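You operate a simulated robot arm through the tools that you are given. There is no shell and no other tool.

The job below is to be done with a simulated robot arm. You get a single attempt, and the scene is never put back.

Task
Load nests nine and eleven from the green tray, then run the chain forward two steps.
Fine: switch the chain on for it and off again. Set down upright: white housing.

It is judged by the outcome, as a careful person would: the job done as asked, and still so three seconds after it is handed in. It fails if anything else is knocked over, pushed out of place, dropped, spilled or broken.

Robot
A 6-joint arm with a two-finger parallel gripper, fixed in place. Base frame: the origin is at the foot of the arm, x ahead of it, y to its left, z up; the work surface is at about z = 778. Readings come in mm, rad, newtons and seconds.
With the tool pointing down near the work surface it reaches from about 580 to 940 mm from the base axis. Its first joint turns from -2.601 to 2.601 rad. Payload 3.43 kg.
Tool frame: the origin (TCP) lies between the finger pads and is the grasp point; the fingertips stand 34 mm ahead of it; z points along the fingers, y is the line along which they close. Largest opening 128 mm; finger width 24, thickness 12; the body of the gripper, 48 by 130 mm, starts 96 mm behind the TCP.
Orientation is told as [roll, pitch, yaw] about the base's x, y, z axes, in that order, counted from this pose: with the fingers straight down and closing along the base's y, the tool's x points along the base's -x, its y along +y and its z along -z.

Tools
- The arm moves only by the tool drive_tool. Its argument "rows" is a list of rows, each a list of 7 numbers: the shift along the base's x, y, z in units of 250 mm (1.0 is 250 mm), then the turn, a rotation vector about the base's x, y, z in units of 180 degrees (1.0 is 180 degrees), then the closure, from 0 (fully open) to 1 (shut). In form: [[dx, dy, dz, rx, ry, rz, gripper], ...]. A call has 1 to 20 rows; each row is the pose to reach, as a shift and turn from the pose commanded when the call began. A call with a number of a shift or a turn outside -1 to 1 is refused whole. Each row takes 0.2 s and may step no farther than 50 mm and 0.15 rad from the row before; otherwise, or with a gripper value out of range, the whole call is refused. Where a pose cannot be reached the arm comes as near as it can. A force on the tool above 70 N (or 10 N above the force at the start of the call, whichever is more), or a blocked arm, ends the call early, and 0.2 s more pass. Each finger travels about 108 mm/s and halts on what it meets, pressing with about 21 N; the grip force reading is that of the motor and also rises with nothing between the fingers. The clock runs only during rows and for 0.2 s after the last one: add rows that repeat a pose to give the fingers time. It gives the time, the measured TCP pose, the force on the tool (base axes), the opening and the grip force at its end, in the units of the frame above (readings bear some noise), with the torque about the TCP (base axes, N m) and any sound that the robot's microphone picked up.
- Cameras (640 x 400 px; columns grow to the right, rows downward): "scene" is fixed at [400.1, -650.5, 1514.7]; the picture's right is [0.97, -0.26, 0.00], its down [-0.25, -0.95, -0.21] and it looks along [0.05, 0.20, -0.98] (base axes); focal length 214 px, centre (320, 200). "wrist" rides on the gripper at [76, -11, -160] in the tool frame; the picture's right is [0.15, 0.99, 0.00], its down [-0.88, 0.13, -0.46] and it looks along [-0.45, 0.07, 0.89] (tool axes); focal length 234 px, centre (320, 200).
- capture(camera): a new picture of that camera. It takes no simulated time.
- lift_body(by): slides the trunk up (or, below 0, down) by that many mm; the arm rides with it, the base frame stays. It gives what a move gives, with no picture.
- point_at(camera, pixels): for up to 12 pixels [column, row] of the newest picture of that camera ("zoom" is the newest enlarged one), the place [x, y, z] in the base frame of the surface seen there, good to about 3 mm. It takes no simulated time.
- enlarge(camera, box): a new picture of the part [left, top, right, bottom] of that camera's present view, enlarged. It takes no simulated time.
- close_job(): hands the job in; it is judged then, once.

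Leave the gripper open and the arm clear of the work at the hand-in unless told otherwise.

The tools are called by a JSON object that holds its "fn" and its "kwargs". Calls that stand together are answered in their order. drive_tool: Moves the arm, as the interface text tells. Its arguments: {"type":"object","properties":{"rows":{"type":"array"}},"required":["rows"]} The other tools are called the same way: lift_body (by) slides the trunk up or down; capture (camera) takes a picture; point_at (camera, pixels) gives the place of the surface under pixels of a picture; enlarge (camera, box) takes an enlarged picture of a part of a camera's view; close_job () hands the job in.

At the start:

```text
time_s: 0.0
ee_pos: [688.5, -449.1, 1076.1]
orientation: [0.0, -0.001, 0.0]
contact_force: [0.9, -1.0, 0.0]
ft_torque: [0.01, 0.03, 0.02]
width: 128.0
grasp_force: 0.0
trunk travel left (down, up): [-600.0, 110.0]
```

scene: 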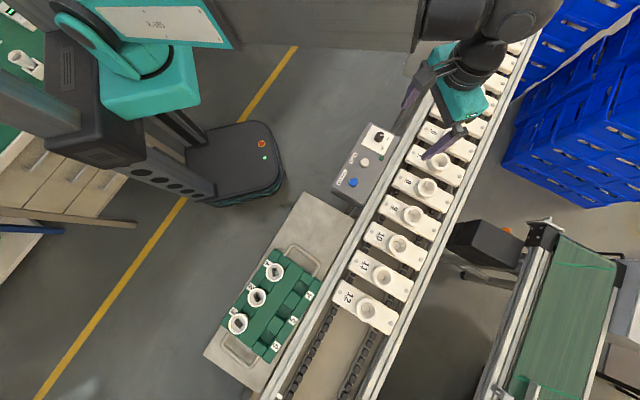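
wrist: 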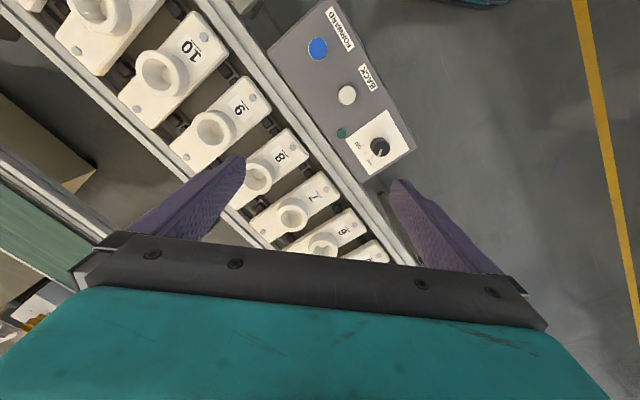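

I see a chain of numbered nests, a green tray with three white parts at about (275,272), (257,298) and (238,323), and a control box with a knob, a white button and a blue button near (360,160). I'll enlarge both areas first.

{"fn": "enlarge", "kwargs": {"camera": "scene", "box": [200, 230, 360, 380]}}

{"fn": "enlarge", "kwargs": {"camera": "scene", "box": [320, 110, 480, 210]}}

{"fn": "enlarge", "kwargs": {"camera": "wrist", "box": [260, 0, 440, 190]}}

{"fn": "enlarge", "kwargs": {"camera": "scene", "box": [320, 200, 480, 340]}}

```text
2.67 times, centred on (280, 305) of scene
```

zoom: 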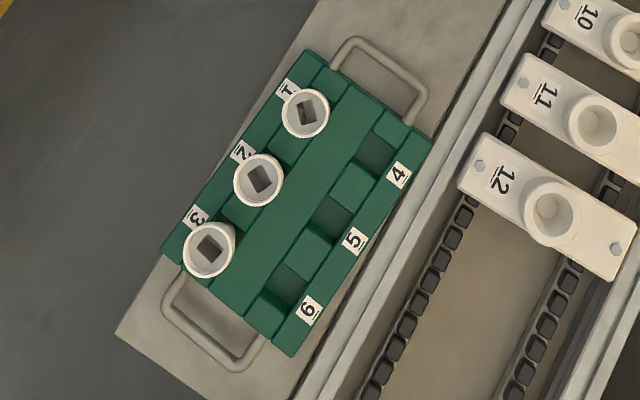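

```text
4.00 times, centred on (400, 160) of scene
```

zoom: 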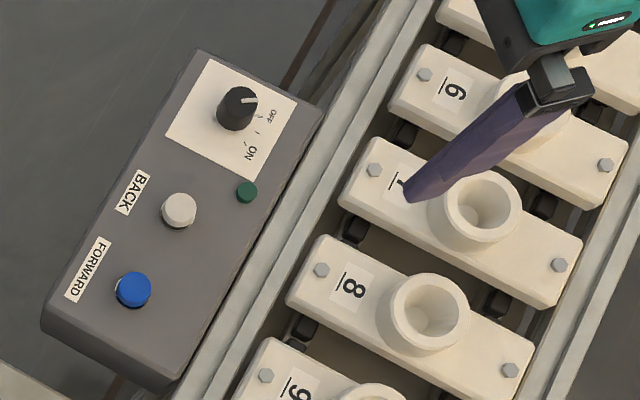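

```text
2.11 times, centred on (350, 95) of wrist
```

zoom: 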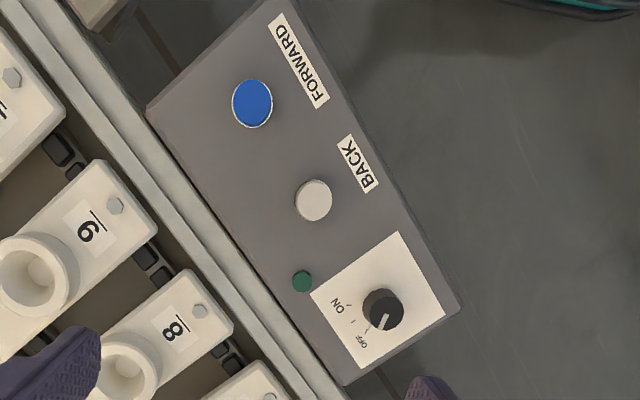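

```text
2.86 times, centred on (400, 270) of scene
```

zoom: 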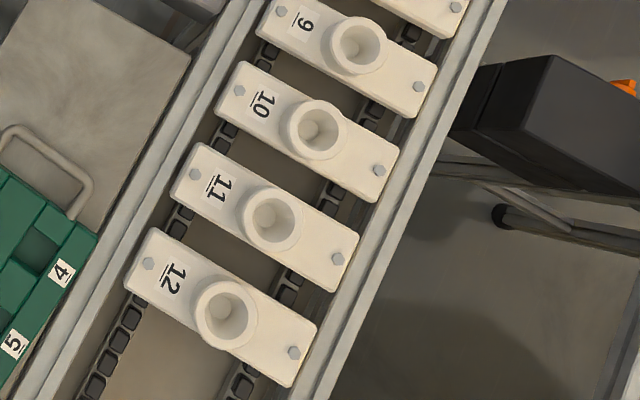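

The tray has three white parts in slots 1, 2 and 3, and slots 4 to 6 are empty. The nests are conical cups. I'll measure places in the scene picture: tray parts, cups 9 and 11, knob and buttons.

{"fn": "capture", "kwargs": {"camera": "scene"}}

{"fn": "point_at", "kwargs": {"camera": "scene", "pixels": [[276, 273], [257, 298], [238, 323], [411, 214], [381, 274], [366, 307], [397, 243], [379, 137], [365, 162], [353, 182], [382, 157], [388, 265]]}}

{"fn": "enlarge", "kwargs": {"camera": "scene", "box": [215, 250, 295, 340]}}

```text
taken
```

scene: 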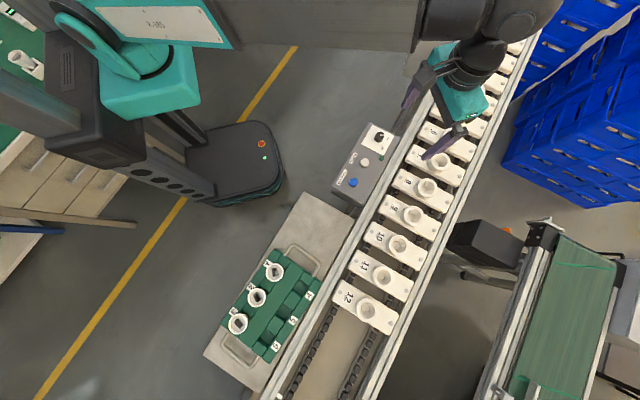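

```text
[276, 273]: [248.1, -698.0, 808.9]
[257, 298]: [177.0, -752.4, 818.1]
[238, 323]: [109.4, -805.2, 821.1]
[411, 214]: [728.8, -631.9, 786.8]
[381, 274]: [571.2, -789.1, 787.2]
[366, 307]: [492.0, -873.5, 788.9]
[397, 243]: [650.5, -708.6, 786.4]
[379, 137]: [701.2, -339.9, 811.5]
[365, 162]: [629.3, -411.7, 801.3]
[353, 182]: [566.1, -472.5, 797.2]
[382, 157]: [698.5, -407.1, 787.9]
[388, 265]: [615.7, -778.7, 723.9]
```

```text
4.44 times, centred on (255, 295) of scene
```

zoom: 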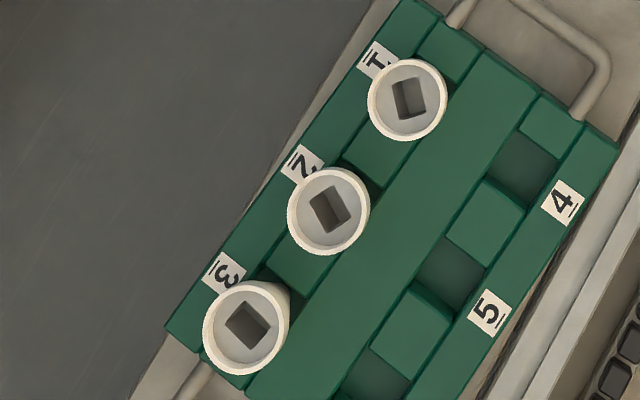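

Parts 1–3 measure about (248,-698), (177,-752) and (109,-805). Nests 9 and 11 are near (729,-632) and (571,-789). I'll zoom in on the knob from the wrist and scene views to see how it is set.

{"fn": "enlarge", "kwargs": {"camera": "wrist", "box": [330, 100, 420, 180]}}

{"fn": "enlarge", "kwargs": {"camera": "scene", "box": [355, 115, 405, 165]}}

```text
5.00 times, centred on (375, 140) of wrist
```

zoom: 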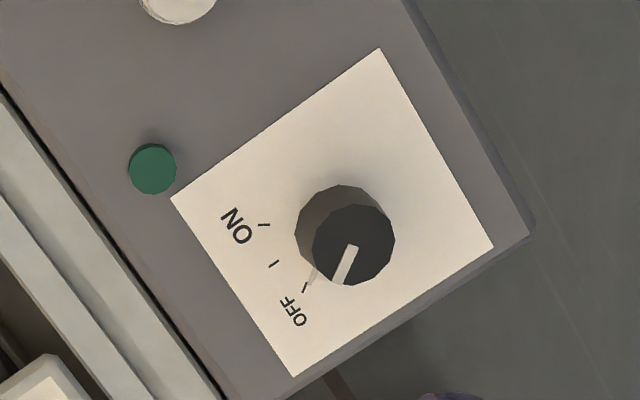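

```text
8.00 times, centred on (380, 140) of scene
```

zoom: 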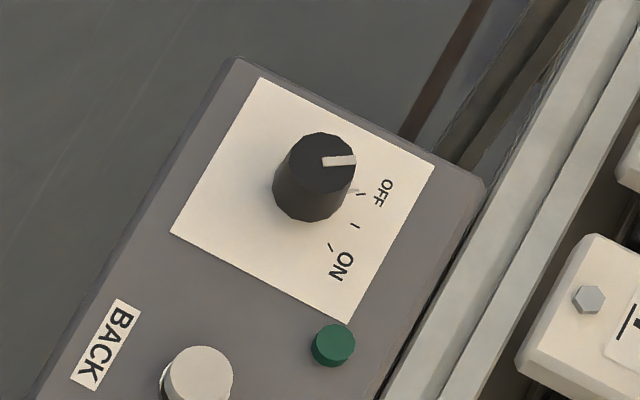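

The knob pointer stands at OFF. ON is about 70° clockwise seen from above, and the lamp is dark. I'll now move high (z 1076) toward the tray for a close look at the parts.

{"fn": "drive_tool", "kwargs": {"rows": [[-0.14, -0.06, 0, 0, 0, 0, 0], [-0.28, -0.12, 0, 0, 0, 0, 0], [-0.42, -0.18, 0, 0, 0, 0, 0], [-0.56, -0.24, 0, 0, 0, 0, 0], [-0.7, -0.3, 0, 0, 0, 0, 0], [-0.84, -0.36, 0, 0, 0, 0, 0], [-1.0, -0.42, 0, 0, 0, 0, 0]]}}

```text
time_s: 1.6
ee_pos: [437.7, -552.9, 1077.6]
orientation: [0.001, -0.001, 0.0]
contact_force: [-0.5, -0.3, 0.1]
ft_torque: [0.02, -0.02, 0.02]
width: 128.3
grasp_force: 0.1
trunk travel left (down, up): [-600.0, 110.0]
```

The arm moved freely to (438,-553,1078). I'll continue toward the tray.

{"fn": "drive_tool", "kwargs": {"rows": [[-0.14, -0.08, 0, 0, 0, 0, 0], [-0.28, -0.16, 0, 0, 0, 0, 0], [-0.42, -0.24, 0, 0, 0, 0, 0], [-0.56, -0.32, 0, 0, 0, 0, 0], [-0.7, -0.4, 0, 0, 0, 0, 0], [-0.84, -0.48, 0, 0, 0, 0, 0], [-1.0, -0.56, 0, 0, 0, 0, 0]]}}

{"fn": "capture", "kwargs": {"camera": "wrist"}}

{"fn": "capture", "kwargs": {"camera": "scene"}}

```text
time_s: 3.2
ee_pos: [187.0, -693.6, 1077.6]
orientation: [0.0, 0.0, -0.001]
contact_force: [-0.1, 0.8, 0.4]
ft_torque: [0.01, 0.01, -0.01]
width: 127.9
grasp_force: 0.0
trunk travel left (down, up): [-600.0, 110.0]
```

```text
taken
```

wrist: 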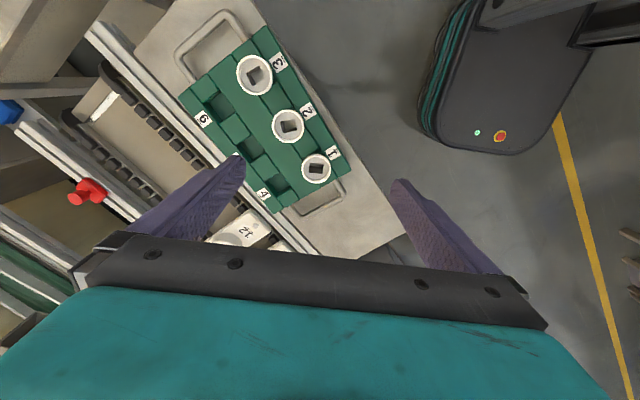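

```text
taken
```

scene: 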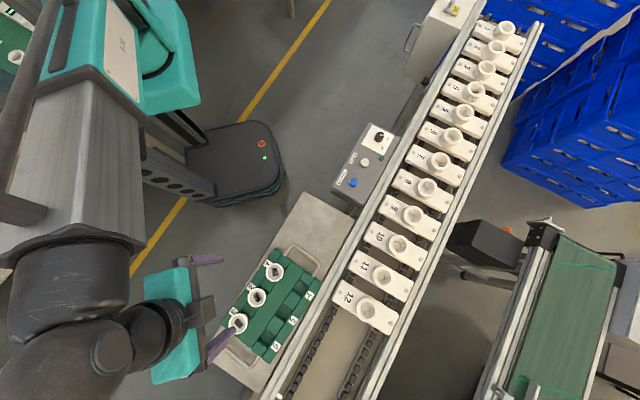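

I can see the tray from above now. I'll enlarge the parts in the wrist view, and the box at the top of the scene view near (440,30).

{"fn": "enlarge", "kwargs": {"camera": "wrist", "box": [220, 40, 360, 200]}}

{"fn": "enlarge", "kwargs": {"camera": "scene", "box": [390, 0, 550, 110]}}

{"fn": "enlarge", "kwargs": {"camera": "wrist", "box": [0, 60, 260, 250]}}

```text
2.50 times, centred on (290, 120) of wrist
```

zoom: 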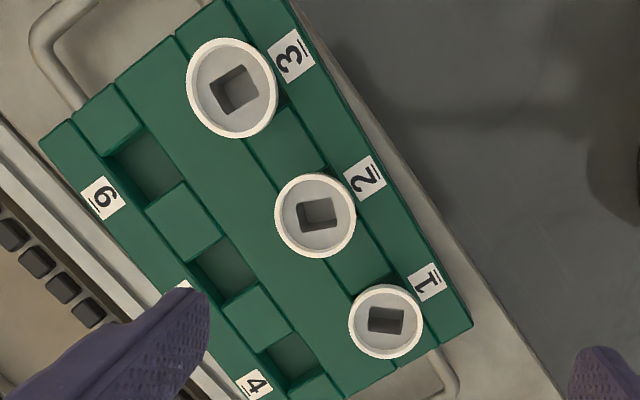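

```text
3.64 times, centred on (470, 55) of scene
```

zoom: 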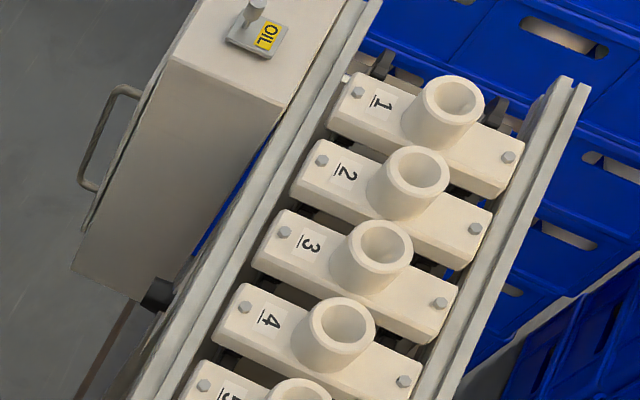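

```text
2.11 times, centred on (130, 155) of wrist
```

zoom: 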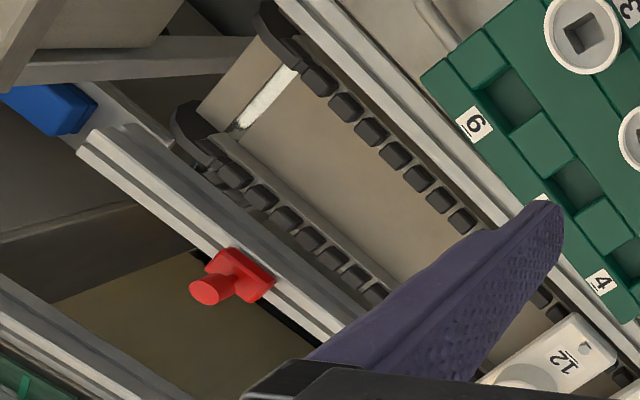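

Next I'll zoom in on the white thing at the scene's left edge near (28,60), which may be a sample housing. I'll also measure the rim heights of the parts in the wrist view.

{"fn": "enlarge", "kwargs": {"camera": "scene", "box": [0, 0, 80, 100]}}

{"fn": "point_at", "kwargs": {"camera": "wrist", "pixels": [[317, 154], [316, 168], [289, 110], [289, 127], [255, 56], [254, 75], [300, 117], [244, 56], [270, 150], [280, 180], [252, 150], [305, 168]]}}

```text
4.00 times, centred on (40, 50) of scene
```

zoom: 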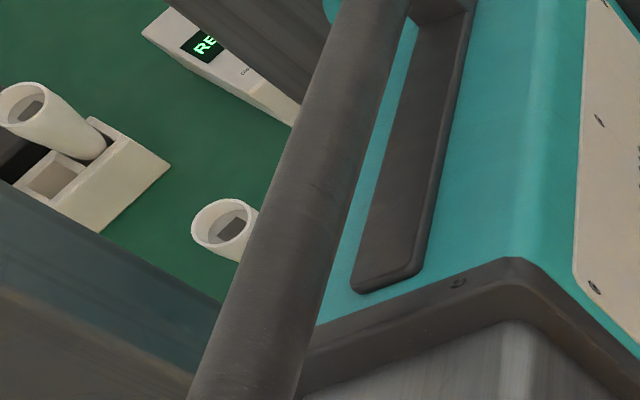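

```text
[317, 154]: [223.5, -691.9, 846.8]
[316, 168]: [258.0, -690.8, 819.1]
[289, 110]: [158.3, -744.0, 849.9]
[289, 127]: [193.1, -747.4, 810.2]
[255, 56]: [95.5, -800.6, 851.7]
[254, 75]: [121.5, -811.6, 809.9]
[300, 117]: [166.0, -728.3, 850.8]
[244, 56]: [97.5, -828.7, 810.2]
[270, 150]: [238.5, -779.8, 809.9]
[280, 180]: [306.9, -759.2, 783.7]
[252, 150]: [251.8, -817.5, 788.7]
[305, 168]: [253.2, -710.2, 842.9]
```

Rims are at about z 850 and the tray top is at 810, so about 40 mm of each part sticks out. There's a separate bench with similar housings at the left, so I'll measure it for the shape only.

{"fn": "enlarge", "kwargs": {"camera": "scene", "box": [0, 5, 50, 55]}}

{"fn": "enlarge", "kwargs": {"camera": "scene", "box": [0, 40, 60, 110]}}

{"fn": "point_at", "kwargs": {"camera": "scene", "pixels": [[20, 33], [3, 24], [25, 60], [12, 45], [30, 62], [18, 34], [5, 60], [25, 10]]}}

```text
8.00 times, centred on (25, 30) of scene
```

zoom: 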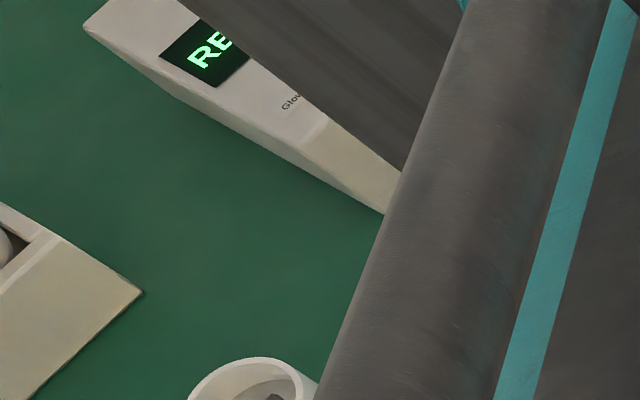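

```text
5.71 times, centred on (30, 75) of scene
```

zoom: 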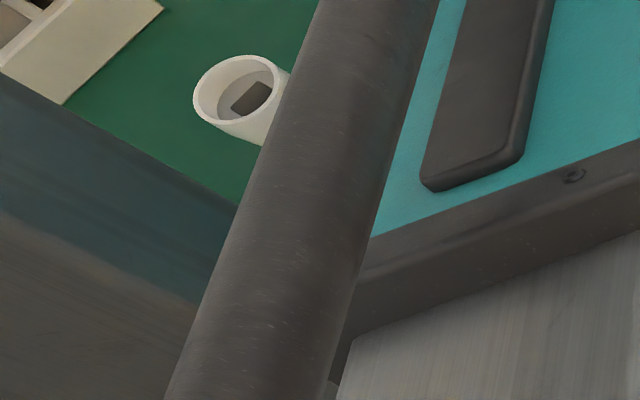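

```text
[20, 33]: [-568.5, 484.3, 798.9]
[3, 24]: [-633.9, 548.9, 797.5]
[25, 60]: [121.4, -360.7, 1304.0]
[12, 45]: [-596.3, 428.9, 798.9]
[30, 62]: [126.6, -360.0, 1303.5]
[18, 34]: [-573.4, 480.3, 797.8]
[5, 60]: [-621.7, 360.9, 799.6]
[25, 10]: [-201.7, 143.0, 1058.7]
```

The bench behind the robot holds other parts and isn't part of this job. To see the parts' side profile I'll tilt the wrist about 40°, so its camera looks along +x at the tray. I'm staying well above it.

{"fn": "drive_tool", "kwargs": {"rows": [[-0.085, -0.044, -0.045, 0, -0.037, 0, 0], [-0.17, -0.088, -0.09, 0, -0.074, 0, 0], [-0.255, -0.132, -0.135, 0, -0.111, 0, 0], [-0.34, -0.176, -0.18, 0, -0.148, 0, 0], [-0.425, -0.22, -0.225, 0, -0.185, 0, 0], [-0.508, -0.264, -0.268, 0, -0.222, 0, 0]]}}

{"fn": "capture", "kwargs": {"camera": "wrist"}}

```text
time_s: 4.6
ee_pos: [59.3, -761.5, 1010.6]
orientation: [-0.001, -0.701, -0.001]
contact_force: [-0.5, 0.4, 0.0]
ft_torque: [0.0, 0.01, 0.01]
width: 128.1
grasp_force: 0.0
trunk travel left (down, up): [-600.0, 110.0]
```

```text
taken
```

wrist: 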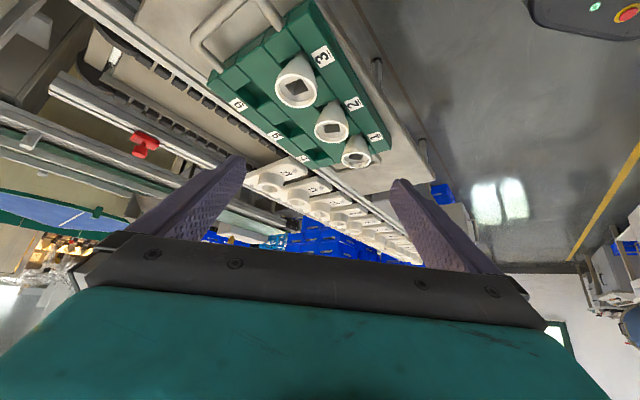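

I'll enlarge the parts and the near nests in this tilted view.

{"fn": "enlarge", "kwargs": {"camera": "wrist", "box": [250, 20, 400, 180]}}

{"fn": "enlarge", "kwargs": {"camera": "wrist", "box": [235, 150, 395, 250]}}

```text
2.50 times, centred on (325, 100) of wrist
```

zoom: 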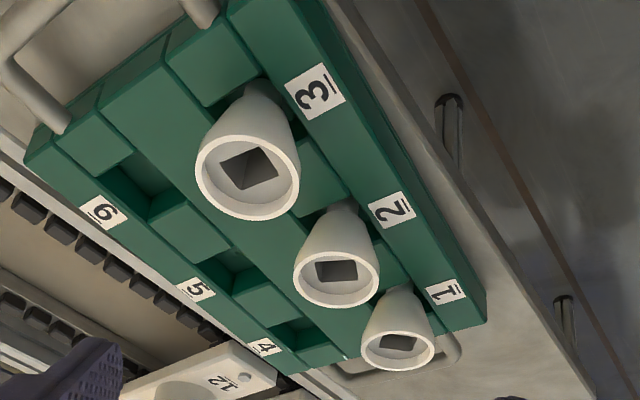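

```text
4.00 times, centred on (315, 200) of wrist
```

zoom: 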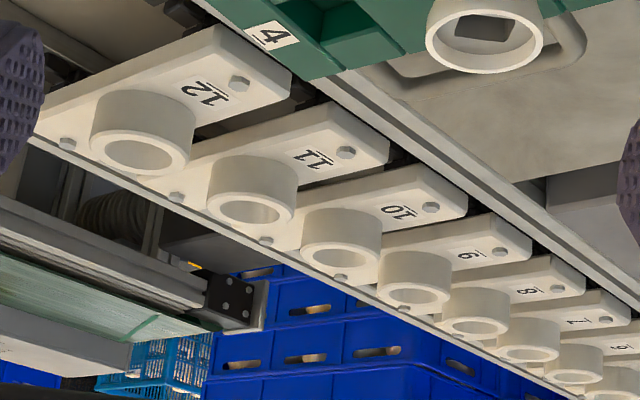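

The housings are tulip-shaped, wide at the open end (up) with the square socket, and narrowing down into the tray. They already stand upright. I'll measure the profile and cup rim heights.

{"fn": "point_at", "kwargs": {"camera": "wrist", "pixels": [[296, 106], [296, 64], [299, 57], [330, 118], [331, 107], [276, 91], [316, 92], [297, 206], [297, 192], [315, 183], [330, 214], [345, 190]]}}

{"fn": "point_at", "kwargs": {"camera": "scene", "pixels": [[402, 209], [420, 219], [411, 204], [411, 224], [371, 268], [391, 279], [382, 263], [380, 284], [425, 226], [395, 288], [400, 292], [410, 240]]}}

```text
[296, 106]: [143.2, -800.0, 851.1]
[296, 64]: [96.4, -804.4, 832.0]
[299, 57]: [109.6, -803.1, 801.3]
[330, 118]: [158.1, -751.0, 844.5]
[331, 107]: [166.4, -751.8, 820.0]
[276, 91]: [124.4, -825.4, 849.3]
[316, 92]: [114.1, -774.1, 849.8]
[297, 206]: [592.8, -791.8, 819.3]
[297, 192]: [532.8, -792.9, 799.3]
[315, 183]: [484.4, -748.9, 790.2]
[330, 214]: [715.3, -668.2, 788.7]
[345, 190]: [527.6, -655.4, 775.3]
```

```text
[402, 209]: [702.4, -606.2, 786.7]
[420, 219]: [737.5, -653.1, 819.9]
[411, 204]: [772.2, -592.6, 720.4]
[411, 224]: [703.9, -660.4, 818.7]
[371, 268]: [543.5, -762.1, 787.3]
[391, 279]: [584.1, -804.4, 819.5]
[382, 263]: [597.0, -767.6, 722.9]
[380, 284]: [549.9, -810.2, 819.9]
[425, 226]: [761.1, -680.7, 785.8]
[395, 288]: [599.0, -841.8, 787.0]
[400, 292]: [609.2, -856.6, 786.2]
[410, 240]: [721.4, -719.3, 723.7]
```

The rim diameter is about 52 mm at z 850, tapering to a thin foot. The cup rims are at z≈820 with cup floors at ≈787. I'll zoom onto cups 9 and 11 and check the tray pocket floor.

{"fn": "enlarge", "kwargs": {"camera": "scene", "box": [360, 250, 408, 300]}}

{"fn": "point_at", "kwargs": {"camera": "scene", "pixels": [[300, 286], [284, 310], [269, 335], [298, 291], [282, 315]]}}

```text
8.00 times, centred on (384, 275) of scene
```

zoom: 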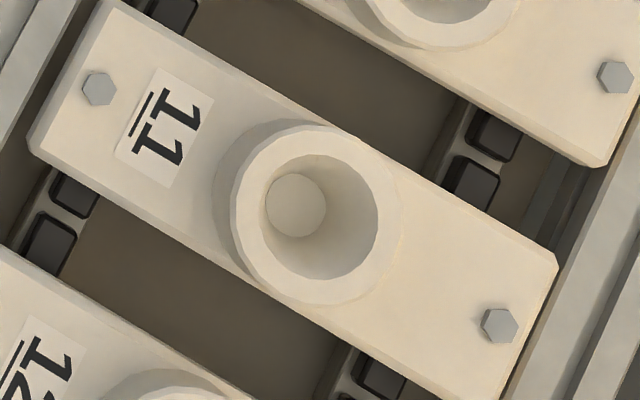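

```text
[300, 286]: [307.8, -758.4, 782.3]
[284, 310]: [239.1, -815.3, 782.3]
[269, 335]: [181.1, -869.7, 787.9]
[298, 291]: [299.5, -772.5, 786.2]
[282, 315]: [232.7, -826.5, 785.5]
```

Cup 11 is a conical funnel in this zoom. I'll pick four points on its rim annulus plus the floor disc.

{"fn": "point_at", "kwargs": {"camera": "zoom", "pixels": [[243, 215], [391, 215], [320, 141], [316, 293], [296, 205], [400, 220], [377, 218], [318, 157], [318, 279], [98, 88], [500, 326], [265, 150]]}}

{"fn": "enlarge", "kwargs": {"camera": "scene", "box": [390, 190, 438, 240]}}

```text
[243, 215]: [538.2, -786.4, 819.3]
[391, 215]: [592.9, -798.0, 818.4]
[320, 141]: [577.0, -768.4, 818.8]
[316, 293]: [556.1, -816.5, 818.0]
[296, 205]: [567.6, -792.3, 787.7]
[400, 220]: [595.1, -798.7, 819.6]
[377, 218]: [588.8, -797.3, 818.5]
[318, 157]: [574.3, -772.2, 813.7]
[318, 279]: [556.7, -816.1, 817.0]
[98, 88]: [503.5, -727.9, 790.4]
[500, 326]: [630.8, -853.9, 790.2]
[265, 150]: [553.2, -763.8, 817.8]
```

```text
8.00 times, centred on (414, 215) of scene
```

zoom: 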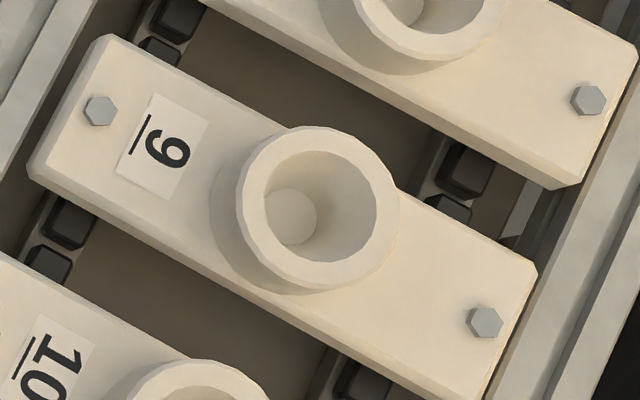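

Cup 11's centre comes out at about (567,-792). Now the same for cup 9.

{"fn": "point_at", "kwargs": {"camera": "zoom", "pixels": [[250, 208], [387, 208], [320, 139], [314, 278], [290, 216], [100, 111], [485, 322]]}}

{"fn": "capture", "kwargs": {"camera": "scene"}}

```text
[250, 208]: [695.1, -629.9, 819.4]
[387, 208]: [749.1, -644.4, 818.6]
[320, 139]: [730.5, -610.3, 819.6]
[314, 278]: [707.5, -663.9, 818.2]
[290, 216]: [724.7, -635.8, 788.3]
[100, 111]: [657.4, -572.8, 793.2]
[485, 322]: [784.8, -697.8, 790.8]
```

```text
taken
```

scene: 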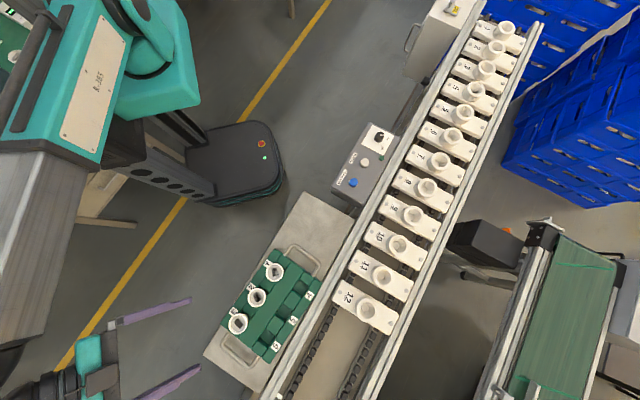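

Cup 9's centre is about (721.5,-636). I'll fix the part centres from the scene camera by taking rim points in a tray zoom.

{"fn": "enlarge", "kwargs": {"camera": "scene", "box": [225, 255, 295, 300]}}

```text
8.89 times, centred on (260, 278) of scene
```

zoom: 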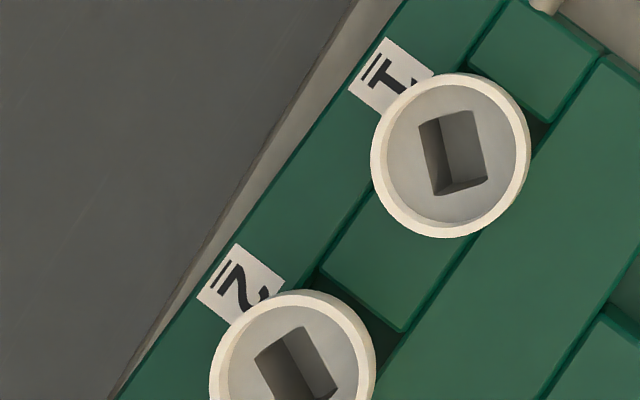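

I'll point at part 1's rim (centre about (450,155) in this zoom) and its inner face.

{"fn": "point_at", "kwargs": {"camera": "zoom", "pixels": [[378, 155], [523, 155], [450, 80], [450, 231], [405, 155], [500, 160], [450, 155], [398, 105], [503, 205], [398, 205], [503, 105]]}}

{"fn": "enlarge", "kwargs": {"camera": "scene", "box": [222, 280, 282, 342]}}

```text
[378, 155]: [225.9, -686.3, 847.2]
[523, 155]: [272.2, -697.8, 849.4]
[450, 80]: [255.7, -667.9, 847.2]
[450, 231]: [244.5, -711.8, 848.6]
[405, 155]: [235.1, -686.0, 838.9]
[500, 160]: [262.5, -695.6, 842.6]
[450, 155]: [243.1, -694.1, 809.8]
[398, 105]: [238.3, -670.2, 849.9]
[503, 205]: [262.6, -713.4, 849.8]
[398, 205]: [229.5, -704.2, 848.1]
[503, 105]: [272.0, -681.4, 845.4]
```

```text
6.45 times, centred on (252, 311) of scene
```

zoom: 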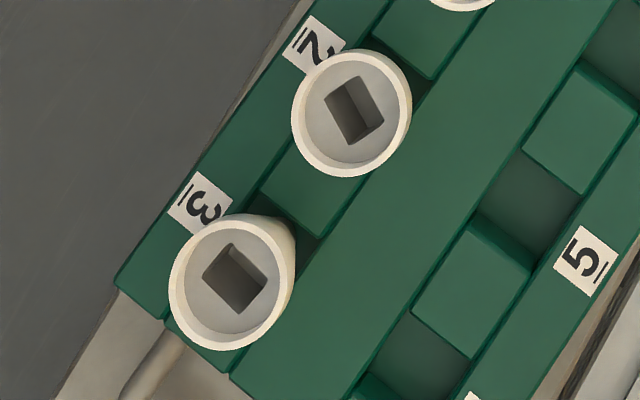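

Part 1's centre is about (250,-691.6), rim z 848.5. Now part 2, and a few points on part 3.

{"fn": "point_at", "kwargs": {"camera": "zoom", "pixels": [[297, 112], [405, 112], [351, 56], [351, 171], [311, 72], [391, 153], [311, 153], [391, 72], [174, 285], [226, 344], [187, 237], [276, 320]]}}

```text
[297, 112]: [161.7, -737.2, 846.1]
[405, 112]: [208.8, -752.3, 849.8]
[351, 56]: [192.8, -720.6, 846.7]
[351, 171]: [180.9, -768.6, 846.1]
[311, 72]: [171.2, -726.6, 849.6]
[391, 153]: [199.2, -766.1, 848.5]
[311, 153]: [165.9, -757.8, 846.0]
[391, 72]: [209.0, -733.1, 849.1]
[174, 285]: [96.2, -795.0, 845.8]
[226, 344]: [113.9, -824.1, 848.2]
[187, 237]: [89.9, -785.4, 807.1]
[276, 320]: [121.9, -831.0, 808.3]
```

Part 2's centre is about (186.2,-745.3). The row runs at about 40° and neighbours are 84 mm apart, so closing across the row (tool yaw +40°) keeps the fingers clear. I'll straighten the tool and move back above the tray.

{"fn": "drive_tool", "kwargs": {"rows": [[0.094, 0.04, 0.03, 0, 0.037, 0, 0], [0.188, 0.081, 0.06, 0, 0.074, 0, 0], [0.282, 0.122, 0.09, 0, 0.111, 0, 0], [0.376, 0.163, 0.12, 0, 0.148, 0, 0], [0.47, 0.204, 0.15, 0, 0.185, 0, 0], [0.564, 0.244, 0.18, 0, 0.222, 0, 0]]}}

```text
time_s: 6.0
ee_pos: [202.4, -699.2, 1056.0]
orientation: [-0.001, 0.001, 0.001]
contact_force: [-0.6, 0.5, -0.2]
ft_torque: [-0.02, -0.03, 0.0]
width: 128.1
grasp_force: 0.1
trunk travel left (down, up): [-600.0, 110.0]
```

The tool is straight at (202,-699,1056). Before picking anything I'll test the reach over nest 11 while empty, moving across at height and turning the yaw to +45°.

{"fn": "drive_tool", "kwargs": {"rows": [[0.143, -0.034, -0.02, 0, 0, 0.036, 0], [0.286, -0.068, -0.04, 0, 0, 0.072, 0], [0.429, -0.102, -0.06, 0, 0, 0.108, 0], [0.572, -0.136, -0.08, 0, 0, 0.144, 0], [0.715, -0.17, -0.1, 0, 0, 0.18, 0], [0.858, -0.204, -0.12, 0, 0, 0.216, 0], [1.0, -0.24, -0.14, 0, 0, 0.251, 0]]}}

```text
time_s: 7.6
ee_pos: [452.9, -760.3, 1018.8]
orientation: [0.0, 0.002, 0.79]
contact_force: [0.0, 0.2, 0.4]
ft_torque: [0.0, -0.01, -0.02]
width: 128.0
grasp_force: 0.0
trunk travel left (down, up): [-600.0, 110.0]
```

The reach is fine at r≈885 and z 1019. I'll go on over cup 11 at (567,-792) and descend to about z 930, still clear of the cup rims at 820.

{"fn": "drive_tool", "kwargs": {"rows": [[0.114, -0.032, -0.06, 0, 0, 0, 0], [0.228, -0.064, -0.12, 0, 0, 0, 0], [0.342, -0.096, -0.18, 0, 0, 0, 0], [0.456, -0.128, -0.24, 0, 0, 0, 0], [0.456, -0.128, -0.3, 0, 0, 0, 0], [0.456, -0.128, -0.356, 0, 0, 0, 0]]}}

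{"fn": "capture", "kwargs": {"camera": "scene"}}

{"fn": "capture", "kwargs": {"camera": "wrist"}}

```text
time_s: 9.0
ee_pos: [538.0, -750.6, 929.4]
orientation: [-0.002, 0.001, 0.789]
contact_force: [0.4, 0.3, -0.8]
ft_torque: [0.03, 0.01, 0.0]
width: 128.2
grasp_force: 0.0
out of reach, approached as far as the arm can: row 2, 3, 4, 5, 6
trunk travel left (down, up): [-600.0, 110.0]
```

```text
taken
```

scene: 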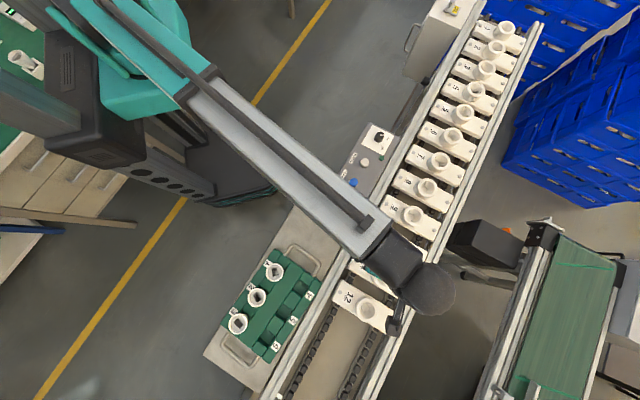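

```text
taken
```

wrist: 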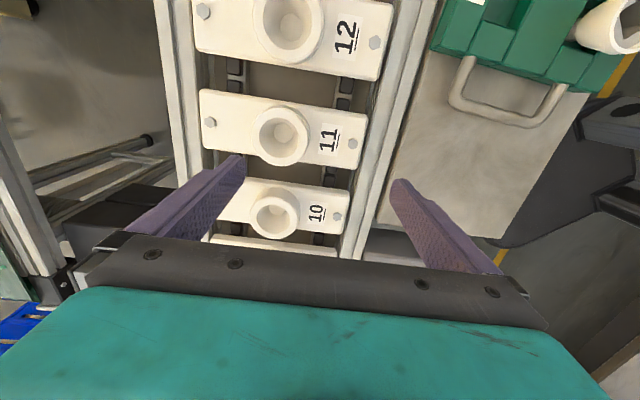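

The arm stops at r≈924, and the nests need 962–974. I'll lift and pull back, then lower the trunk so the shoulder is nearer to working height and reaches farther.

{"fn": "drive_tool", "kwargs": {"rows": [[-0.07, 0.07, 0.09, 0, 0, 0, 0], [-0.14, 0.14, 0.18, 0, 0, 0, 0], [-0.21, 0.21, 0.27, 0, 0, 0, 0], [-0.28, 0.28, 0.36, 0, 0, 0, 0], [-0.35, 0.35, 0.45, 0, 0, 0, 0], [-0.42, 0.42, 0.54, 0, 0, 0, 0], [-0.5, 0.5, 0.66, 0, 0, 0, 0], [-0.5, 0.5, 0.82, 0, 0, 0, 0], [-0.5, 0.5, 0.98, 0, 0, 0, 0]]}}

```text
time_s: 11.0
ee_pos: [412.4, -626.4, 1175.6]
orientation: [0.0, -0.002, 0.79]
contact_force: [-1.0, -1.3, -0.3]
ft_torque: [-0.03, -0.03, 0.02]
width: 128.1
grasp_force: 0.1
trunk travel left (down, up): [-600.0, 110.0]
```

The arm is now at (412,-626,1176), clear of everything. Before choosing a trunk direction I'll look at the arm itself and measure its link heights.

{"fn": "capture", "kwargs": {"camera": "scene"}}

```text
taken
```

scene: 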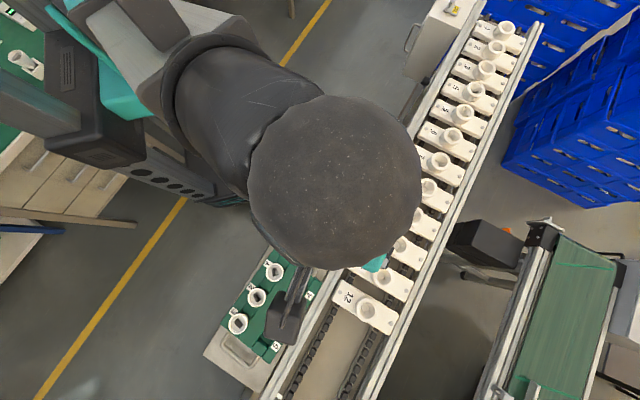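

{"fn": "point_at", "kwargs": {"camera": "scene", "pixels": [[335, 180], [240, 110], [150, 60], [95, 40], [70, 130], [120, 90], [60, 90], [20, 95], [90, 60], [180, 20]]}}

```text
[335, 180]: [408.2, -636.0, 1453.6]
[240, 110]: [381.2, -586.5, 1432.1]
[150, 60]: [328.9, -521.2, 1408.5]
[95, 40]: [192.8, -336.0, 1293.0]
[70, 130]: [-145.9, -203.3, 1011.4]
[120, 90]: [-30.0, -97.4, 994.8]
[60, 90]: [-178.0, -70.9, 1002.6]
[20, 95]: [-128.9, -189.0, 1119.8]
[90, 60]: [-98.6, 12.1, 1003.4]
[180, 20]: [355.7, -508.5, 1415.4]
```

The wrist is about 280 mm above the TCP and the shoulder is at z≈1000, so raising the trunk should help, not lowering. The arm still looks short for a vertical tool at the nests. I'd therefore tilt it about 15° outward about the closing axis, and pick with the same tilt so the housing stays upright. First I'll descend to z≈1050 and turn the yaw to -45°.

{"fn": "drive_tool", "kwargs": {"rows": [[0, 0, -0.04, 0, 0, -0.0418, 0], [0, 0, -0.08, 0, 0, -0.0835, 0], [0, 0, -0.12, 0, 0, -0.1253, 0], [0, 0, -0.16, 0, 0, -0.167, 0], [0, 0, -0.2, 0, 0, -0.2088, 0], [0, 0, -0.24, 0, 0, -0.2505, 0], [0, 0, -0.28, 0, 0, -0.2923, 0], [0, 0, -0.32, 0, 0, -0.334, 0], [0, 0, -0.36, 0, 0, -0.3758, 0], [0, 0, -0.4, 0, 0, -0.4175, 0], [0, 0, -0.45, 0, 0, -0.4593, 0], [0, 0, -0.5, 0, 0, -0.501, 0]]}}

```text
time_s: 13.6
ee_pos: [414.3, -623.0, 1049.7]
orientation: [0.001, -0.001, -0.788]
contact_force: [-0.2, 0.0, -0.6]
ft_torque: [0.01, 0.02, -0.01]
width: 127.8
grasp_force: 0.0
trunk travel left (down, up): [-600.0, 110.0]
```

Yaw is -45° and the TCP is at (414,-623,1050). Now I'll raise the trunk 100 mm, with plenty of room below the camera.

{"fn": "lift_body", "kwargs": {"by": 100}}

```text
time_s: 14.9
ee_pos: [413.9, -624.0, 1151.2]
orientation: [0.0, 0.0, -0.787]
contact_force: [-0.2, -1.0, 0.3]
ft_torque: [-0.01, 0.0, -0.01]
width: 128.0
grasp_force: 0.0
trunk travel left (down, up): [-700.0, 10.0]
```

The trunk is up and the TCP is at z 1151. I'll tilt 15° outward while moving over cup 11 at z≈950 to test the reach.

{"fn": "drive_tool", "kwargs": {"rows": [[0.0765, -0.084, -0.1, -0.00737, -0.00737, 0, 0], [0.153, -0.168, -0.2, -0.01473, -0.01473, 0, 0], [0.2295, -0.252, -0.3, -0.0221, -0.0221, 0, 0], [0.306, -0.336, -0.4, -0.02947, -0.02947, 0, 0], [0.3825, -0.42, -0.5, -0.0368, -0.0368, 0, 0], [0.459, -0.504, -0.6, -0.0442, -0.0442, 0, 0], [0.5355, -0.588, -0.7, -0.0515, -0.0515, 0, 0], [0.612, -0.672, -0.8, -0.0589, -0.0589, 0, 0]]}}

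```text
time_s: 16.7
ee_pos: [568.8, -793.1, 949.9]
orientation: [0.0, -0.262, -0.787]
contact_force: [0.4, 0.9, -0.3]
ft_torque: [0.01, -0.02, -0.02]
width: 128.1
grasp_force: 0.1
trunk travel left (down, up): [-700.0, 10.0]
```

Cup 11 is reached with the tilt. I'll descend to z≈880 (tips at about 845, above the cup rims at 820) to confirm the low position and look through the wrist camera.

{"fn": "drive_tool", "kwargs": {"rows": [[0, 0, -0.1, 0, 0, 0, 0], [0, 0, -0.19, 0, 0, 0, 0], [0, 0, -0.28, 0, 0, 0, 0]]}}

{"fn": "capture", "kwargs": {"camera": "wrist"}}

{"fn": "capture", "kwargs": {"camera": "scene"}}

```text
time_s: 17.5
ee_pos: [567.4, -793.6, 880.1]
orientation: [-0.001, -0.261, -0.784]
contact_force: [0.9, 1.1, 0.6]
ft_torque: [0.0, 0.01, -0.01]
width: 128.0
grasp_force: 0.0
trunk travel left (down, up): [-700.0, 10.0]
```

```text
taken
```

wrist: 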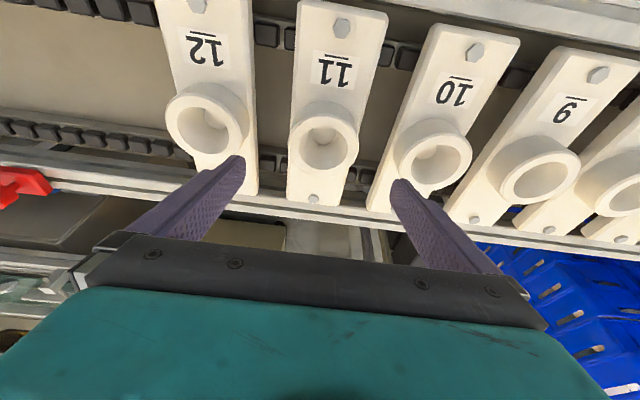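

```text
taken
```

scene: 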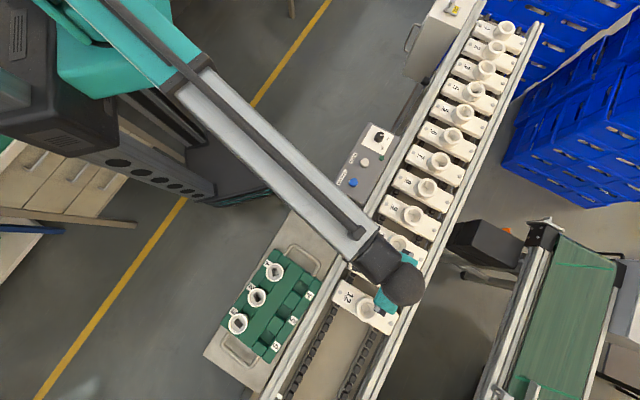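

The reach is good. I'll refine cup 11's centre from this nearer view.

{"fn": "enlarge", "kwargs": {"camera": "wrist", "box": [270, 0, 400, 210]}}

```text
1.90 times, centred on (335, 105) of wrist
```

zoom: 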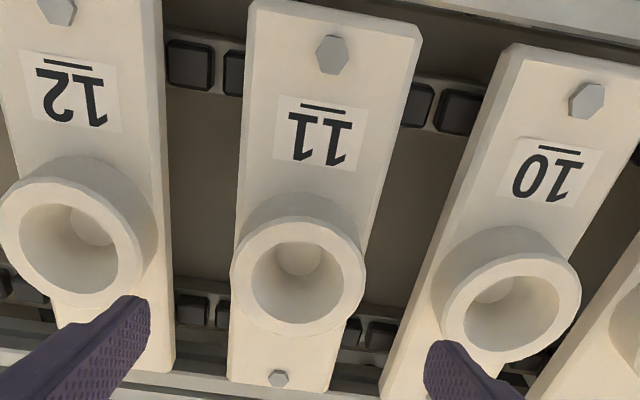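

{"fn": "point_at", "kwargs": {"camera": "zoom", "pixels": [[241, 277], [355, 277], [298, 227], [298, 327], [258, 240], [340, 315], [258, 315], [340, 240], [298, 258], [332, 55], [279, 378]]}}

```text
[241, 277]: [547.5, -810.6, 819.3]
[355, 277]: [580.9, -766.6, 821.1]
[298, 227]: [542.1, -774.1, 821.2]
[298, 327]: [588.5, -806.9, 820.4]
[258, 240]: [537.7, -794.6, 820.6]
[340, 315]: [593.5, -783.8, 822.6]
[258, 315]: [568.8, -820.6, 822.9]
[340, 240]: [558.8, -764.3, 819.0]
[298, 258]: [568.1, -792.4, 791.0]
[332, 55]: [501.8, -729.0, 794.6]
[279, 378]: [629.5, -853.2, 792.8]
```

Both cameras agree on cup 11 at about (566,-791). Now to pick part 1: I'll lift to z≈1000, then swing toward the tray while turning yaw, keeping the 15° tilt.

{"fn": "drive_tool", "kwargs": {"rows": [[0, 0, 0.16, 0, 0, 0, 0], [0, 0, 0.32, 0, 0, 0, 0], [0, 0, 0.48, 0, 0, 0, 0], [-0.1, 0.032, 0.5, 0, 0, 0.043, 0], [-0.2, 0.064, 0.5, 0, 0, 0.086, 0], [-0.3, 0.096, 0.5, 0, 0, 0.129, 0], [-0.4, 0.128, 0.5, 0, 0, 0.172, 0], [-0.5, 0.16, 0.5, 0, 0, 0.215, 0], [-0.6, 0.192, 0.5, 0, 0, 0.258, 0], [-0.7, 0.224, 0.5, 0, 0, 0.301, 0], [-0.8, 0.256, 0.5, 0, 0, 0.344, 0]]}}

```text
time_s: 19.9
ee_pos: [366.8, -728.8, 1007.6]
orientation: [0.0, -0.262, 0.299]
contact_force: [0.5, 0.4, 0.1]
ft_torque: [-0.02, 0.03, 0.01]
width: 128.1
grasp_force: 0.0
trunk travel left (down, up): [-700.0, 10.0]
```

Now I'll move over part 1 at (250,-692), descend to z≈930 and bring the yaw to 40°.

{"fn": "drive_tool", "kwargs": {"rows": [[-0.094, 0.03, 0, 0, 0, 0.032, 0], [-0.188, 0.06, 0, 0, 0, 0.064, 0], [-0.282, 0.09, 0, 0, 0, 0.096, 0], [-0.376, 0.12, -0.1, 0, 0, 0.128, 0], [-0.47, 0.15, -0.2, 0, 0, 0.128, 0], [-0.47, 0.15, -0.304, 0, 0, 0.128, 0]]}}

{"fn": "capture", "kwargs": {"camera": "wrist"}}

{"fn": "capture", "kwargs": {"camera": "scene"}}

```text
time_s: 21.3
ee_pos: [246.6, -690.2, 928.7]
orientation: [0.0, -0.262, 0.698]
contact_force: [-0.4, -0.2, -0.5]
ft_torque: [0.04, 0.02, -0.01]
width: 127.9
grasp_force: 0.0
trunk travel left (down, up): [-700.0, 10.0]
```

```text
taken
```

wrist: 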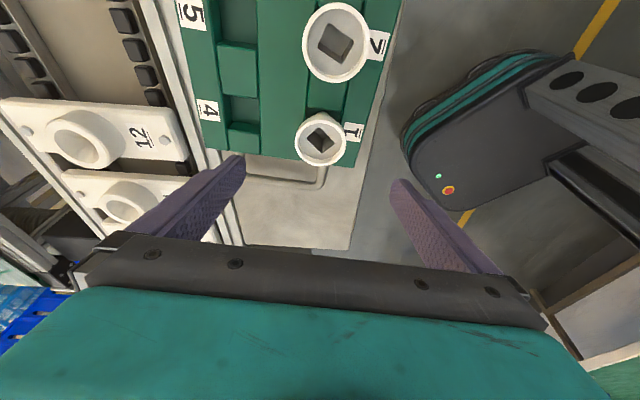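

```text
taken
```

scene: 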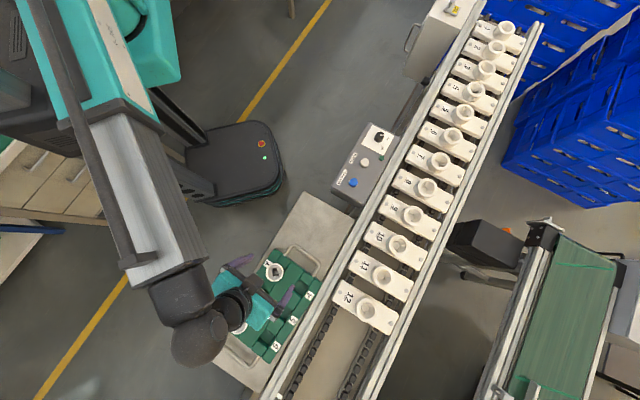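

I'm above part 1, seen at (321,143). I'll refine its centre from this close view and take a fresh pose reading with a hold row.

{"fn": "enlarge", "kwargs": {"camera": "wrist", "box": [270, 90, 374, 175]}}

{"fn": "drive_tool", "kwargs": {"rows": [[0, 0, 0, 0, 0, 0, 0]]}}

```text
4.71 times, centred on (322, 132) of wrist
```

zoom: 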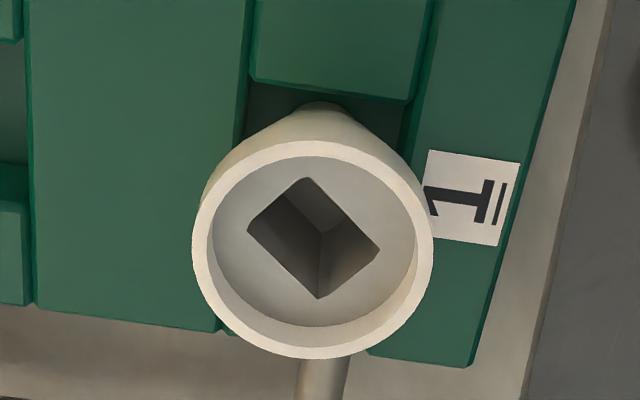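

```text
time_s: 21.7
ee_pos: [246.6, -690.2, 928.8]
orientation: [-0.001, -0.261, 0.698]
contact_force: [-0.2, 0.3, 0.2]
ft_torque: [-0.01, -0.02, 0.02]
width: 127.9
grasp_force: 0.0
trunk travel left (down, up): [-700.0, 10.0]
```

The pose reading holds at (246.6,-690.2,928.8). Next are rim points of part 1 in this zoom.

{"fn": "point_at", "kwargs": {"camera": "zoom", "pixels": [[200, 250], [426, 245], [310, 149], [316, 352], [232, 176], [398, 322], [236, 325], [392, 174], [320, 110], [230, 160], [130, 150], [330, 375]]}}

```text
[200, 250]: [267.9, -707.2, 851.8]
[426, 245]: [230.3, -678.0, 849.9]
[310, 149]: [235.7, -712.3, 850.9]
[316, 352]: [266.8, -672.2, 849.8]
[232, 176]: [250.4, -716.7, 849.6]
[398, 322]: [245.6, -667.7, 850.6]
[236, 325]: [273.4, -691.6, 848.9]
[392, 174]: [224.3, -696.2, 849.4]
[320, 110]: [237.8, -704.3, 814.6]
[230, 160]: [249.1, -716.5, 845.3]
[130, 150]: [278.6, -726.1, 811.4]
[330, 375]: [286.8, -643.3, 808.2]
```

Part 1's centre is (249.7,-692.2), rim z 850. I'll set the TCP 5 mm back along the tilt so the pads centre on the rim band, then descend to z 855 (tips about 819, tray top 810).

{"fn": "drive_tool", "kwargs": {"rows": [[-0.0028, -0.0208, -0.05, 0, 0, 0, 0], [-0.0028, -0.0208, -0.12, 0, 0, 0, 0], [-0.0028, -0.0208, -0.19, 0, 0, 0, 0], [-0.0028, -0.0208, -0.25, 0, 0, 0, 0], [-0.0028, -0.0208, -0.295, 0, 0, 0, 0]]}}

{"fn": "capture", "kwargs": {"camera": "wrist"}}

```text
time_s: 22.9
ee_pos: [248.0, -695.2, 855.4]
orientation: [0.0, -0.261, 0.698]
contact_force: [-1.2, -0.6, -0.4]
ft_torque: [-0.02, 0.01, -0.01]
width: 128.1
grasp_force: 0.0
trunk travel left (down, up): [-700.0, 10.0]
```

```text
taken
```

wrist: 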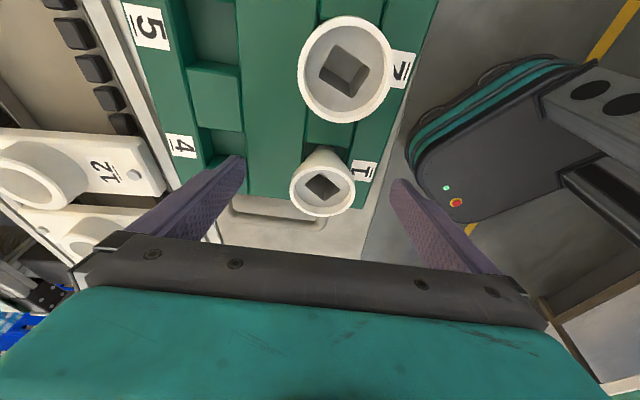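

Part 1 sits centred between the fingers. I'll close on it and hold for a second.

{"fn": "drive_tool", "kwargs": {"rows": [[0, 0, 0, 0, 0, 0, 0.3], [0, 0, 0, 0, 0, 0, 0.5], [0, 0, 0, 0, 0, 0, 0.65], [0, 0, 0, 0, 0, 0, 1], [0, 0, 0, 0, 0, 0, 1], [0, 0, 0, 0, 0, 0, 1]]}}

{"fn": "capture", "kwargs": {"camera": "wrist"}}

```text
time_s: 24.3
ee_pos: [247.8, -695.2, 856.0]
orientation: [0.001, -0.262, 0.7]
contact_force: [0.4, 0.0, 1.0]
ft_torque: [0.0, -0.03, 0.01]
width: 51.1
grasp_force: 21.4
trunk travel left (down, up): [-700.0, 10.0]
```

```text
taken
```

wrist: 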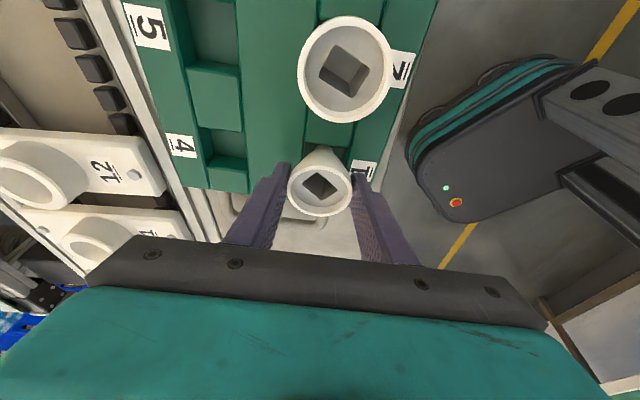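

Gripped at 51.1 mm with 21 N. I'll lift straight up slowly and check.

{"fn": "drive_tool", "kwargs": {"rows": [[0, 0, 0.04, 0, 0, 0, 1], [0, 0, 0.1, 0, 0, 0, 1], [0, 0, 0.17, 0, 0, 0, 1], [0, 0, 0.25, 0, 0, 0, 1], [0, 0, 0.34, 0, 0, 0, 1], [0, 0, 0.43, 0, 0, 0, 1], [0, 0, 0.52, 0, 0, 0, 1]]}}

{"fn": "capture", "kwargs": {"camera": "wrist"}}

{"fn": "capture", "kwargs": {"camera": "scene"}}

```text
time_s: 25.9
ee_pos: [247.7, -696.5, 987.2]
orientation: [0.001, -0.262, 0.699]
contact_force: [-0.2, -0.1, 0.3]
ft_torque: [0.01, -0.01, 0.0]
width: 51.1
grasp_force: 20.4
trunk travel left (down, up): [-700.0, 10.0]
```

```text
taken
```

wrist: 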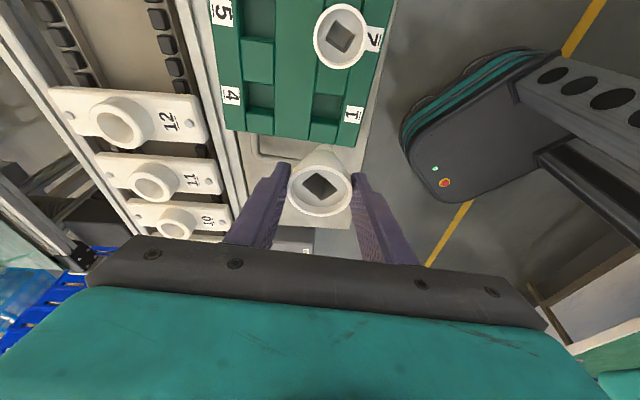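

```text
taken
```

scene: 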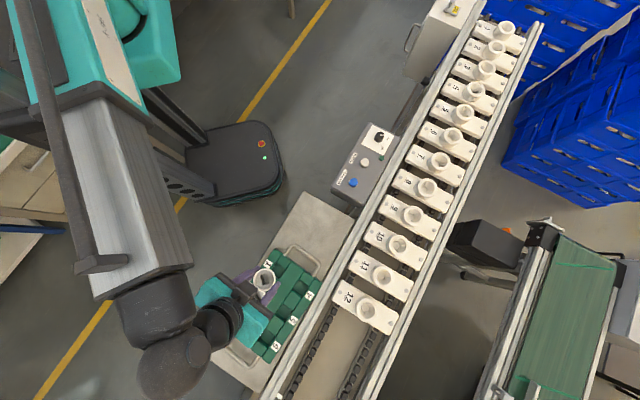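

Part 1 is held firmly. I'll measure the held rim relative to the TCP, so I know where its axis lies, and check that it hangs level.

{"fn": "enlarge", "kwargs": {"camera": "wrist", "box": [270, 135, 370, 225]}}

```text
4.44 times, centred on (320, 180) of wrist
```

zoom: 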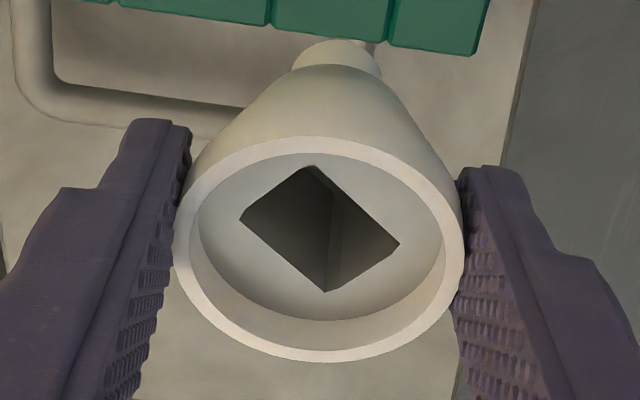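

The held housing shows its shape: a wide bell, a conical body and a small cylindrical foot. I'll measure rim points.

{"fn": "point_at", "kwargs": {"camera": "zoom", "pixels": [[182, 250], [456, 243], [310, 146], [318, 354], [221, 174], [410, 326], [222, 322], [405, 172], [338, 50], [335, 62], [310, 120]]}}

```text
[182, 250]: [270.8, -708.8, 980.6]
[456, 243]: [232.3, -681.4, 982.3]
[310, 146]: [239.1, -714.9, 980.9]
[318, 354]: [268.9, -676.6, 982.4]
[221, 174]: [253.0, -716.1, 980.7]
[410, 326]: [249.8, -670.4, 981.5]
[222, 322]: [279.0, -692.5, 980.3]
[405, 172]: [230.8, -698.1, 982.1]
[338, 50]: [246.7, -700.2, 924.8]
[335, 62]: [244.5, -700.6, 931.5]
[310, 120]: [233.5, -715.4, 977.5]
```

The rim is level within noise. The axis is about 5 mm forward of the TCP and the rim is 6 mm below it. I'll carry the housing at z≈1000 toward cup 11 while turning yaw from 40° to -45°, first leg.

{"fn": "drive_tool", "kwargs": {"rows": [[0.05, -0.014, 0.03, 0, 0, -0.03, 1], [0.15, -0.043, 0.05, 0, 0, -0.07, 1], [0.26, -0.075, 0.05, 0, 0, -0.112, 1], [0.37, -0.107, 0.05, 0, 0, -0.154, 1], [0.48, -0.139, 0.05, 0, 0, -0.196, 1], [0.59, -0.171, 0.05, 0, 0, -0.238, 1], [0.7, -0.203, 0.05, 0, 0, -0.28, 1], [0.8, -0.23, 0.05, 0, 0, -0.322, 1]]}}

```text
time_s: 27.7
ee_pos: [449.9, -752.3, 996.6]
orientation: [-0.001, -0.263, -0.316]
contact_force: [0.0, -0.1, -0.1]
ft_torque: [0.03, -0.03, 0.0]
width: 51.0
grasp_force: 21.1
trunk travel left (down, up): [-700.0, 10.0]
```

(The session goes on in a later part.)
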